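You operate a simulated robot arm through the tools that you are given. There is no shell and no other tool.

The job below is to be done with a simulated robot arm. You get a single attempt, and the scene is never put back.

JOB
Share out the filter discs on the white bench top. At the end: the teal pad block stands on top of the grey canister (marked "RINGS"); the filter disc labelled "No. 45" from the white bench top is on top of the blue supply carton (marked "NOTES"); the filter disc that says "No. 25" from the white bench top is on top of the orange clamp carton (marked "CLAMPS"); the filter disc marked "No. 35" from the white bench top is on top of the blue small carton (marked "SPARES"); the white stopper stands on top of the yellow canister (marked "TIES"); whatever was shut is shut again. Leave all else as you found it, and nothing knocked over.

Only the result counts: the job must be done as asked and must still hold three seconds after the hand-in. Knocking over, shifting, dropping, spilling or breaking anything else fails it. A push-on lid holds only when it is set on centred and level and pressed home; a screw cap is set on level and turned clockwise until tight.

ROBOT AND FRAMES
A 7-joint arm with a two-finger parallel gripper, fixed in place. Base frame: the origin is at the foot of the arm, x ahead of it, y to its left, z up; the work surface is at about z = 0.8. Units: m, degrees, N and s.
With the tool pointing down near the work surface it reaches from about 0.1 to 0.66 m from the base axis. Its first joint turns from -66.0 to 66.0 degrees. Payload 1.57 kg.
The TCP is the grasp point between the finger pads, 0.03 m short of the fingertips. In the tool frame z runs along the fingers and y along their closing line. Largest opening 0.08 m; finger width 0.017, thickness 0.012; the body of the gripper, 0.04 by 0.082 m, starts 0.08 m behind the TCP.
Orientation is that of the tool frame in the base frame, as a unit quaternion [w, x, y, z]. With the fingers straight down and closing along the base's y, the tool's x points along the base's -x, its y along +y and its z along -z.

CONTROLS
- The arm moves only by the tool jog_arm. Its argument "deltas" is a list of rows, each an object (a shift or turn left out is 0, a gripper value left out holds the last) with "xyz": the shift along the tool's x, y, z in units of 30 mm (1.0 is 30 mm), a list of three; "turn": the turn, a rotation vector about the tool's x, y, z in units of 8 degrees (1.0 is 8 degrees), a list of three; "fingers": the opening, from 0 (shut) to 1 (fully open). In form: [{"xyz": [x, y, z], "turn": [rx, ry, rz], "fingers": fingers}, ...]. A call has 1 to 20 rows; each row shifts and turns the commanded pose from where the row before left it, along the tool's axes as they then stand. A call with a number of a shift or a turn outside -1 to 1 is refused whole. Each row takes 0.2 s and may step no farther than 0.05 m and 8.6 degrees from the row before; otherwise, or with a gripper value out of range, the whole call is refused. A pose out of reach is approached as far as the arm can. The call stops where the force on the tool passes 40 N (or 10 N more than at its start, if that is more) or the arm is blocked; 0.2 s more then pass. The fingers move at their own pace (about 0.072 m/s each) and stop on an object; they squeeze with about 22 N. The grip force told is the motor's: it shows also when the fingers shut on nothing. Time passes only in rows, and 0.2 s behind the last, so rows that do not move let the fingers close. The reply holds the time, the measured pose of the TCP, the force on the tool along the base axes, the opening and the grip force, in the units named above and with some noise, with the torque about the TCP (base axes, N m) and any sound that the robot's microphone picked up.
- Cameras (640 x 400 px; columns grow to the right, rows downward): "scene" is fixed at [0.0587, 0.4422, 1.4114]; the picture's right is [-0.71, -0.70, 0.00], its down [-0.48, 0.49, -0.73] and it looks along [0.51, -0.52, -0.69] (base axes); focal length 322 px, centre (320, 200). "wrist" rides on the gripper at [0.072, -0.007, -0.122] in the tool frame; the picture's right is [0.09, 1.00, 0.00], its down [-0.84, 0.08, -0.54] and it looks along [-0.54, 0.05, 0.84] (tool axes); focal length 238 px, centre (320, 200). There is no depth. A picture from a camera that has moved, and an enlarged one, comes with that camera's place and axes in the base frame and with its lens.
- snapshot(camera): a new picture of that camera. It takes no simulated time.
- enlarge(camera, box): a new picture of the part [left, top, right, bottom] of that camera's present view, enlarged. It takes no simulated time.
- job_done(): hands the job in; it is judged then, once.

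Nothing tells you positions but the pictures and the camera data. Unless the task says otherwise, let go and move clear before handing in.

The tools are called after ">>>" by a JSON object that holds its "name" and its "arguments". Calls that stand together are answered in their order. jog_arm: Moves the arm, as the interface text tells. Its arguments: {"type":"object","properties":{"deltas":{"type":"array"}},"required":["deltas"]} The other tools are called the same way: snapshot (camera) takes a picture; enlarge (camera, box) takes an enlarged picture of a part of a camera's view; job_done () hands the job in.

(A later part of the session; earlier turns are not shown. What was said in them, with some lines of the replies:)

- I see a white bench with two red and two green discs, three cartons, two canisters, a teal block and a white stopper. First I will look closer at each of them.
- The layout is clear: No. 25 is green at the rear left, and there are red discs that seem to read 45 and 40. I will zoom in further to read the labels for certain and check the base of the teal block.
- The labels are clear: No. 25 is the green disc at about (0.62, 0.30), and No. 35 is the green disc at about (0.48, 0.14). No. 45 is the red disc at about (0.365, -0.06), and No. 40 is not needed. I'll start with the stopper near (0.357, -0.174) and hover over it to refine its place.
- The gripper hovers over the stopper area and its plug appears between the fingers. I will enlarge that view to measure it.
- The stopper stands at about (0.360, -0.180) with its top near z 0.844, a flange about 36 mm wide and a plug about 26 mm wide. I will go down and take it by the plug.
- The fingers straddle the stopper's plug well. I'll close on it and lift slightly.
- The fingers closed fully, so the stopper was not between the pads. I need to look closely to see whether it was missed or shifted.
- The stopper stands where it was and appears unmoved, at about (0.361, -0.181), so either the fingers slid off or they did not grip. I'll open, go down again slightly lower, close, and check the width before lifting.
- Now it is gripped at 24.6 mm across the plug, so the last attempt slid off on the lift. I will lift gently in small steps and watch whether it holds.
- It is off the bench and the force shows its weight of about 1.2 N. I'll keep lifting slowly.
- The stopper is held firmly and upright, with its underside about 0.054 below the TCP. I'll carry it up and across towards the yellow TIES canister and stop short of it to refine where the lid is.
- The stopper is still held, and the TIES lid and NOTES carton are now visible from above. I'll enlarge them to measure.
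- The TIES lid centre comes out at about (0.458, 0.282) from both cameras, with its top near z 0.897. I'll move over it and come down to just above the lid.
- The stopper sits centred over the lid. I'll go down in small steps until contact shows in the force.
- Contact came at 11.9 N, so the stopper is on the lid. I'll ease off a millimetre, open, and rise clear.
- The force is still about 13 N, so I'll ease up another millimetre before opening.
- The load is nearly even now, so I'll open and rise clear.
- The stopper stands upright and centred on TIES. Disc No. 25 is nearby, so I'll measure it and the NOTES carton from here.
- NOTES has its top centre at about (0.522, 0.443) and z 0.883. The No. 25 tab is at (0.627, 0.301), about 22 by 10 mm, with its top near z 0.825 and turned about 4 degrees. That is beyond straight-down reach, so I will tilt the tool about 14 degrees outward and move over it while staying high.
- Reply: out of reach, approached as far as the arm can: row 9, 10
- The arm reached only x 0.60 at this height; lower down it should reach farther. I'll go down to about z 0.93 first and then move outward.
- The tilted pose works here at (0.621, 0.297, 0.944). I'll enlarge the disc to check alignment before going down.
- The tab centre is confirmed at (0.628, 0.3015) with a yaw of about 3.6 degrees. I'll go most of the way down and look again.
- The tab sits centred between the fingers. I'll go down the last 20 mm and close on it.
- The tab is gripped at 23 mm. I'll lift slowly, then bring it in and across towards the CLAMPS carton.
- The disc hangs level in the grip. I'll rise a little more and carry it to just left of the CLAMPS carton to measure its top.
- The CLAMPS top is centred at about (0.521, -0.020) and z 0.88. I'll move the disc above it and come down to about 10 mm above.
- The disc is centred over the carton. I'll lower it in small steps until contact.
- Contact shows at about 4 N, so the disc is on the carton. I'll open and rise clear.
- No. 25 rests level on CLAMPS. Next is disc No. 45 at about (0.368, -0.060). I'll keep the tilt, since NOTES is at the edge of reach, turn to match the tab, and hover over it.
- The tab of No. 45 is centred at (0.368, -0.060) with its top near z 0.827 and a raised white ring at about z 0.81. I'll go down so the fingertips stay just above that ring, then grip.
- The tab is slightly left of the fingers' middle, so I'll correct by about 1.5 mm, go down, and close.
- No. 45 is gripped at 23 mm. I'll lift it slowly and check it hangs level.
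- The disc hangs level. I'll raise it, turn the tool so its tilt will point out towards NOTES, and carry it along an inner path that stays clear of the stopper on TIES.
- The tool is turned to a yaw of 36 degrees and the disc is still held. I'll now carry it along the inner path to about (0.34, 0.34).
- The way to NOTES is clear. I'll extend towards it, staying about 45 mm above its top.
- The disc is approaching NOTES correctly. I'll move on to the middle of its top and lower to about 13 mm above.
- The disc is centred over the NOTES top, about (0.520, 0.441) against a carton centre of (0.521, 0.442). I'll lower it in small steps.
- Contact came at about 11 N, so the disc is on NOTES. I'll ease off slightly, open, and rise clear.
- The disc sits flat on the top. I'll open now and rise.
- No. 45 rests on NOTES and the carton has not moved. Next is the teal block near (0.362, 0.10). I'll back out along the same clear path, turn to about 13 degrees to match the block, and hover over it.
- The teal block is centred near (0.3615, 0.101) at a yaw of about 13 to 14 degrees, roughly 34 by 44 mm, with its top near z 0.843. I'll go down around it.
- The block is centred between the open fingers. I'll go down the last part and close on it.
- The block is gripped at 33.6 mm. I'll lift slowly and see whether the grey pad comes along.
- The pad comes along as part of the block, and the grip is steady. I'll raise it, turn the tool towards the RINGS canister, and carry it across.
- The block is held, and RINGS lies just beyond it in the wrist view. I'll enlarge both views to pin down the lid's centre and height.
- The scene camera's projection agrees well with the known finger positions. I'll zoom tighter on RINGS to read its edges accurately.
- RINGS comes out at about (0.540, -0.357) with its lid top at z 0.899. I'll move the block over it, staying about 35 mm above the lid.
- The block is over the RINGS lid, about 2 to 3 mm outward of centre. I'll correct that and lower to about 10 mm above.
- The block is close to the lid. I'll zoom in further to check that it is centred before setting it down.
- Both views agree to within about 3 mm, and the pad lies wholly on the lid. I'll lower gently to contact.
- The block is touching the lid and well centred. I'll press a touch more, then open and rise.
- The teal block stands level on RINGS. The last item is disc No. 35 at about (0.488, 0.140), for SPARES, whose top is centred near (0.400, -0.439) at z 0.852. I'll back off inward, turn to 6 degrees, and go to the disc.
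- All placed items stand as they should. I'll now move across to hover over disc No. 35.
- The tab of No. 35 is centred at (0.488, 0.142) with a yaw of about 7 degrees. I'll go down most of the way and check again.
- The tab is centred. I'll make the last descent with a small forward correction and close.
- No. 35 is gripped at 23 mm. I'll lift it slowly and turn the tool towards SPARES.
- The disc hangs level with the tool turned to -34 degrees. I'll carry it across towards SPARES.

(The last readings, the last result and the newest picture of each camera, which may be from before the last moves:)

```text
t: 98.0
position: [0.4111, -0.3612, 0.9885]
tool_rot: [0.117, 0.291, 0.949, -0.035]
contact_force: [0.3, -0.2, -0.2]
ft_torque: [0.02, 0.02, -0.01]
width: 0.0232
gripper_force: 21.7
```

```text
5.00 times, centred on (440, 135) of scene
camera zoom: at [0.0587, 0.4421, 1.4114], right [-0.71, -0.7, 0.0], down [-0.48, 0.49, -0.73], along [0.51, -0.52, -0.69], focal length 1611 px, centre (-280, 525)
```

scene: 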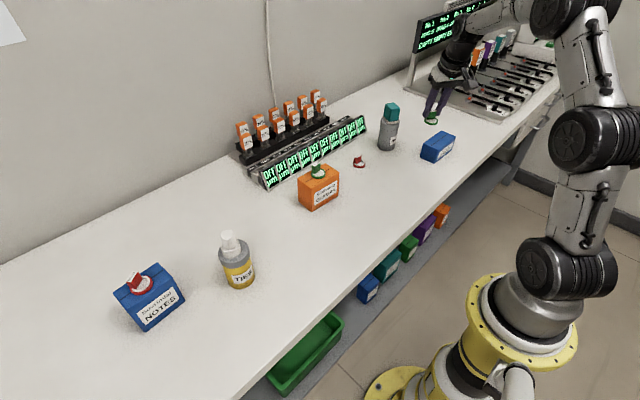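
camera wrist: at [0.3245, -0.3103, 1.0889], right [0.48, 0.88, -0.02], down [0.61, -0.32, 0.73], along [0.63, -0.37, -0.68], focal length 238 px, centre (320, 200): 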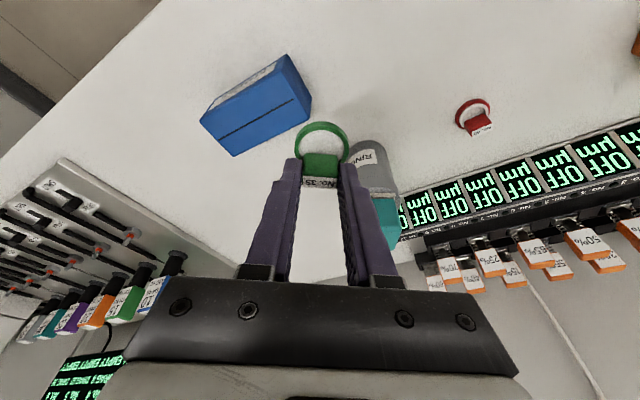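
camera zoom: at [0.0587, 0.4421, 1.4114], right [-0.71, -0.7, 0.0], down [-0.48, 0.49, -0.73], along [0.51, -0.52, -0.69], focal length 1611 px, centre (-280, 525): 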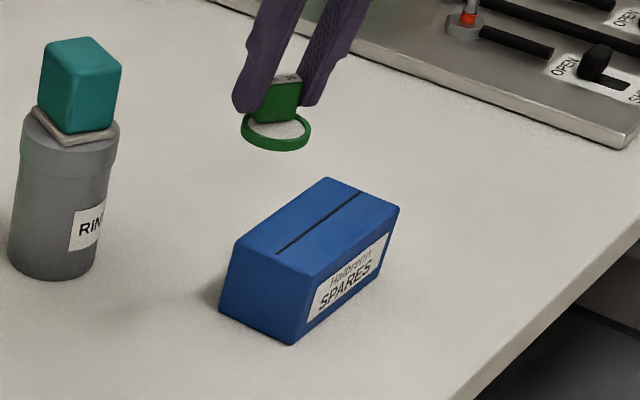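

SPARES' top centre is confirmed at (0.3995, -0.4385). I'll move the disc over it and lower to about 14 mm above.

>>> {"name": "jog_arm", "arguments": {"deltas": [{"xyz": [-0.151, -0.296, 0.037]}, {"xyz": [-0.302, -0.592, 0.075]}, {"xyz": [-0.302, -0.592, 0.075]}, {"xyz": [-0.302, -0.592, 0.075]}, {"xyz": [-0.151, -0.296, 0.037]}, {"xyz": [0.161, 0, 0.647]}, {"xyz": [0.161, 0, 0.647]}, {"xyz": [0.161, 0, 0.647]}, {"xyz": [0.161, 0, 0.647]}, {"xyz": [0, 0, 0]}]}}

>>> {"name": "enlarge", "arguments": {"camera": "wrist", "box": [220, 50, 420, 230]}}

>>> {"name": "enlarge", "arguments": {"camera": "scene", "box": [405, 100, 475, 170]}}

```text
t: 100.2
position: [0.4033, -0.4404, 0.9108]
tool_rot: [0.117, 0.29, 0.949, -0.035]
contact_force: [-0.2, 0.1, -0.8]
ft_torque: [0.01, 0.0, -0.01]
width: 0.0235
gripper_force: 22.4
```

```text
2.22 times, centred on (320, 140) of wrist
camera zoom: at [0.3165, -0.3889, 1.0103], right [0.48, 0.88, -0.02], down [0.61, -0.32, 0.73], along [0.63, -0.37, -0.68], focal length 530 px, centre (320, 333)
```

zoom: 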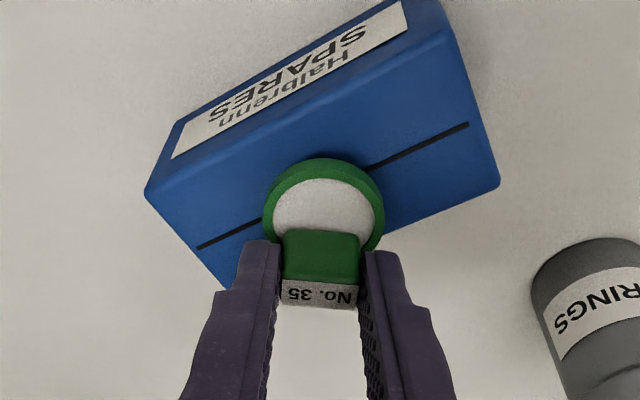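

```text
5.71 times, centred on (440, 135) of scene
camera zoom: at [0.0587, 0.4421, 1.4114], right [-0.71, -0.7, 0.0], down [-0.48, 0.49, -0.73], along [0.51, -0.52, -0.69], focal length 1842 px, centre (-366, 571)
```

zoom: 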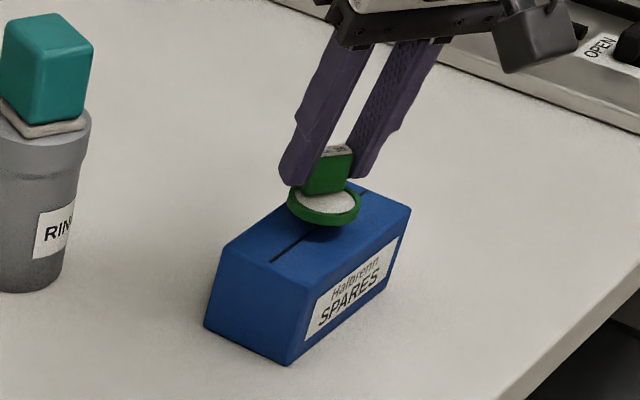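

The disc is centred over SPARES. I'll lower it in small steps until contact.

>>> {"name": "jog_arm", "arguments": {"deltas": [{"xyz": [0.02, 0, 0.08]}, {"xyz": [0.02, 0, 0.08]}, {"xyz": [0.02, 0, 0.08]}, {"xyz": [0.016, 0, 0.065]}, {"xyz": [0, 0, 0]}]}}

>>> {"name": "enlarge", "arguments": {"camera": "scene", "box": [410, 110, 470, 170]}}

```text
t: 101.4
position: [0.4036, -0.4404, 0.9004]
tool_rot: [0.117, 0.29, 0.949, -0.035]
contact_force: [-0.1, 0.1, -1.4]
ft_torque: [0.01, -0.01, -0.02]
width: 0.0232
gripper_force: 21.6
```

```text
6.67 times, centred on (440, 140) of scene
camera zoom: at [0.0587, 0.4421, 1.4114], right [-0.71, -0.7, 0.0], down [-0.48, 0.49, -0.73], along [0.51, -0.52, -0.69], focal length 2149 px, centre (-480, 600)
```

zoom: 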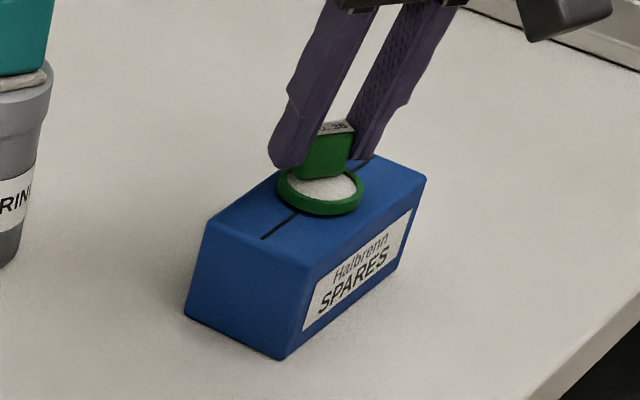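

>>> {"name": "jog_arm", "arguments": {"deltas": [{"xyz": [0.012, 0, 0.049]}, {"xyz": [0.012, 0, 0.049]}, {"xyz": [0, 0, 0]}]}}

```text
t: 102.2
position: [0.4026, -0.4408, 0.8972]
tool_rot: [0.117, 0.29, 0.949, -0.036]
contact_force: [-0.5, -0.3, 2.3]
ft_torque: [0.02, 0.03, -0.01]
width: 0.0231
gripper_force: 21.9
```

Contact shows at about 3 N, so the disc is on SPARES. I'll open and rise clear.

>>> {"name": "jog_arm", "arguments": {"deltas": [{"xyz": [0.004, 0, 0.014]}, {"xyz": [0, 0, 0], "fingers": 0.6}, {"xyz": [0, 0, 0]}, {"xyz": [0, 0, 0]}, {"xyz": [-0.06, 0, -0.24]}, {"xyz": [-0.12, 0, -0.485]}, {"xyz": [-0.2, 0, -0.8]}, {"xyz": [-0.2, 0, -0.8]}, {"xyz": [0, 0, 0]}]}}

>>> {"name": "enlarge", "arguments": {"camera": "scene", "box": [360, 85, 480, 175]}}

>>> {"name": "snapshot", "arguments": {"camera": "wrist"}}

```text
t: 104.2
position: [0.4028, -0.4409, 0.9689]
tool_rot: [0.117, 0.29, 0.949, -0.035]
contact_force: [0.0, 0.7, -0.5]
ft_torque: [0.0, 0.01, -0.03]
width: 0.0479
gripper_force: 0.1
```

```text
4.44 times, centred on (420, 130) of scene
camera zoom: at [0.0587, 0.4422, 1.4114], right [-0.71, -0.7, 0.0], down [-0.48, 0.49, -0.73], along [0.51, -0.52, -0.69], focal length 1432 px, centre (-124, 511)
```

zoom: 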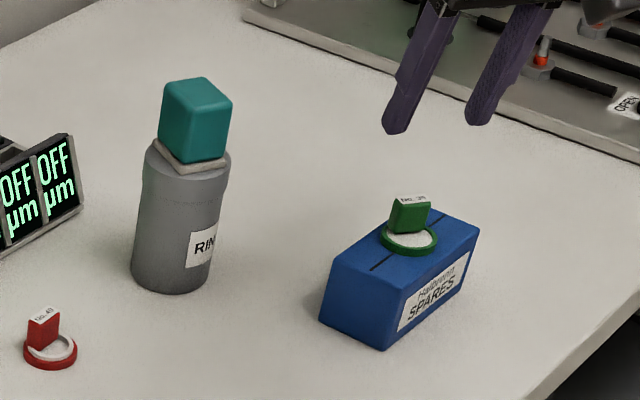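

```text
taken
camera wrist: at [0.3163, -0.3896, 1.0698], right [0.48, 0.88, -0.02], down [0.61, -0.32, 0.73], along [0.63, -0.37, -0.68], focal length 238 px, centre (320, 200)
```

wrist: 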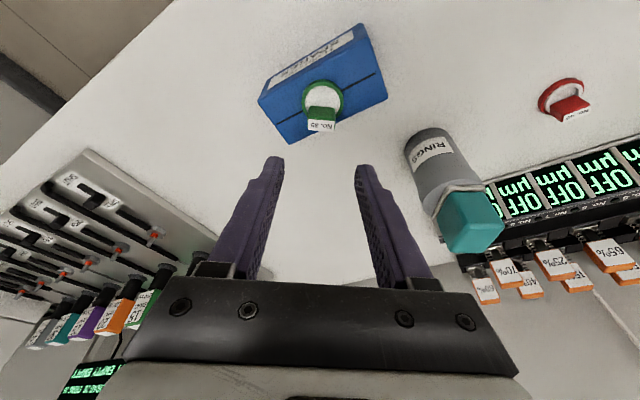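

No. 35 rests on SPARES, and every item is now in place. I'll move the arm clear and check the whole bench once more.

>>> {"name": "jog_arm", "arguments": {"deltas": [{"xyz": [-0.2, 0, -0.8]}, {"xyz": [-0.2, 0, -0.8]}, {"xyz": [-0.2, 0, -0.8]}, {"xyz": [0.4, 0.4, -0.1]}, {"xyz": [0.4, 0.6, -0.1]}, {"xyz": [0.4, 0.6, -0.1]}, {"xyz": [0.4, 0.6, -0.1]}, {"xyz": [0.2, 0.4, -0.1]}, {"xyz": [0, 0, 0]}, {"xyz": [0, 0, 0]}]}}

>>> {"name": "snapshot", "arguments": {"camera": "scene"}}

>>> {"name": "enlarge", "arguments": {"camera": "scene", "box": [100, 210, 280, 340]}}

>>> {"name": "enlarge", "arguments": {"camera": "scene", "box": [270, 90, 480, 230]}}

```text
t: 106.4
position: [0.4008, -0.3451, 1.0452]
tool_rot: [0.116, 0.29, 0.949, -0.035]
contact_force: [0.6, -0.3, -0.2]
ft_torque: [0.01, -0.03, 0.02]
width: 0.0478
gripper_force: 0.1
```

```text
taken
```

scene: 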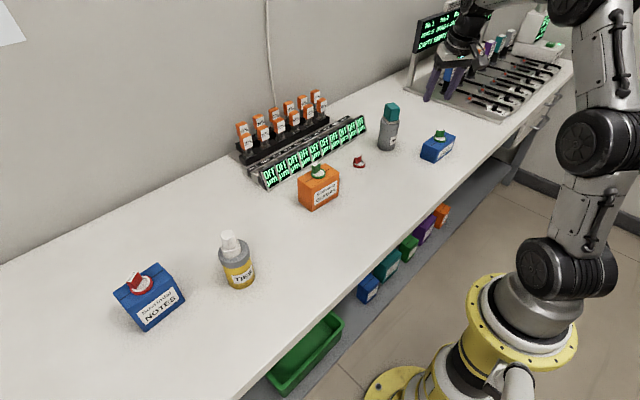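

```text
3.08 times, centred on (190, 275) of scene
camera zoom: at [0.0587, 0.4422, 1.4114], right [-0.71, -0.7, 0.0], down [-0.48, 0.49, -0.73], along [0.51, -0.52, -0.69], focal length 992 px, centre (720, -31)
```

zoom: 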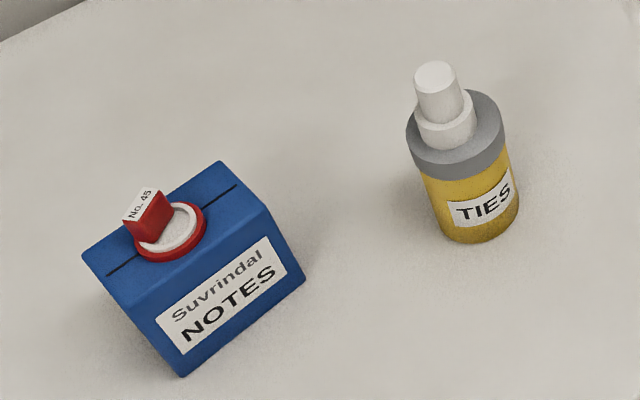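

```text
2.86 times, centred on (375, 160) of scene
camera zoom: at [0.0587, 0.4422, 1.4114], right [-0.71, -0.7, 0.0], down [-0.48, 0.49, -0.73], along [0.51, -0.52, -0.69], focal length 921 px, centre (163, 314)
```

zoom: 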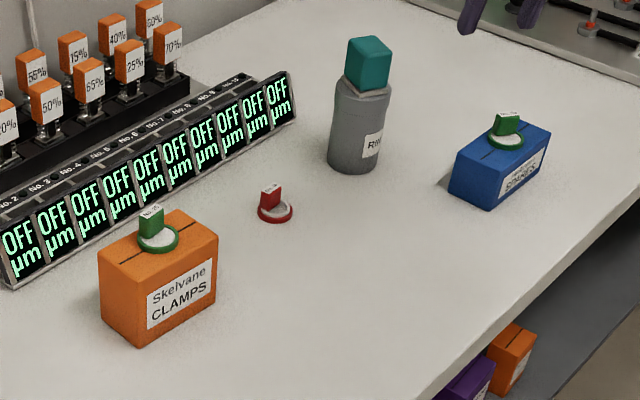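

The bench check shows every item where the job asks for it:
- **Teal block:** on RINGS
- **No. 45:** on NOTES
- **No. 25:** on CLAMPS
- **No. 35:** on SPARES
- **Stopper:** on TIES

Disc No. 40 was not touched, nothing was opened, and the arm is clear, so I'm handing in.

>>> {"name": "job_done", "arguments": {}}

```text
The job is handed in.
```

The job is handed in, with all five items where you asked and standing level in the last pictures:

| Item | Now on top of |
|---|---|
| Teal pad block | Grey canister (RINGS) |
| Filter disc No. 45 | Blue supply carton (NOTES) |
| Filter disc No. 25 | Orange clamp carton (CLAMPS) |
| Filter disc No. 35 | Blue small carton (SPARES) |
| White stopper | Yellow canister (TIES) |

My first grip on the stopper came away empty on the lift. The stopper stayed upright and in place, and the second try held.

I opened no lids or cartons, so nothing needed shutting again. Disc No. 40 was left alone. Nothing was knocked over, and I saw no shift in the cartons or canisters. The arm had let go and moved clear before hand-in.
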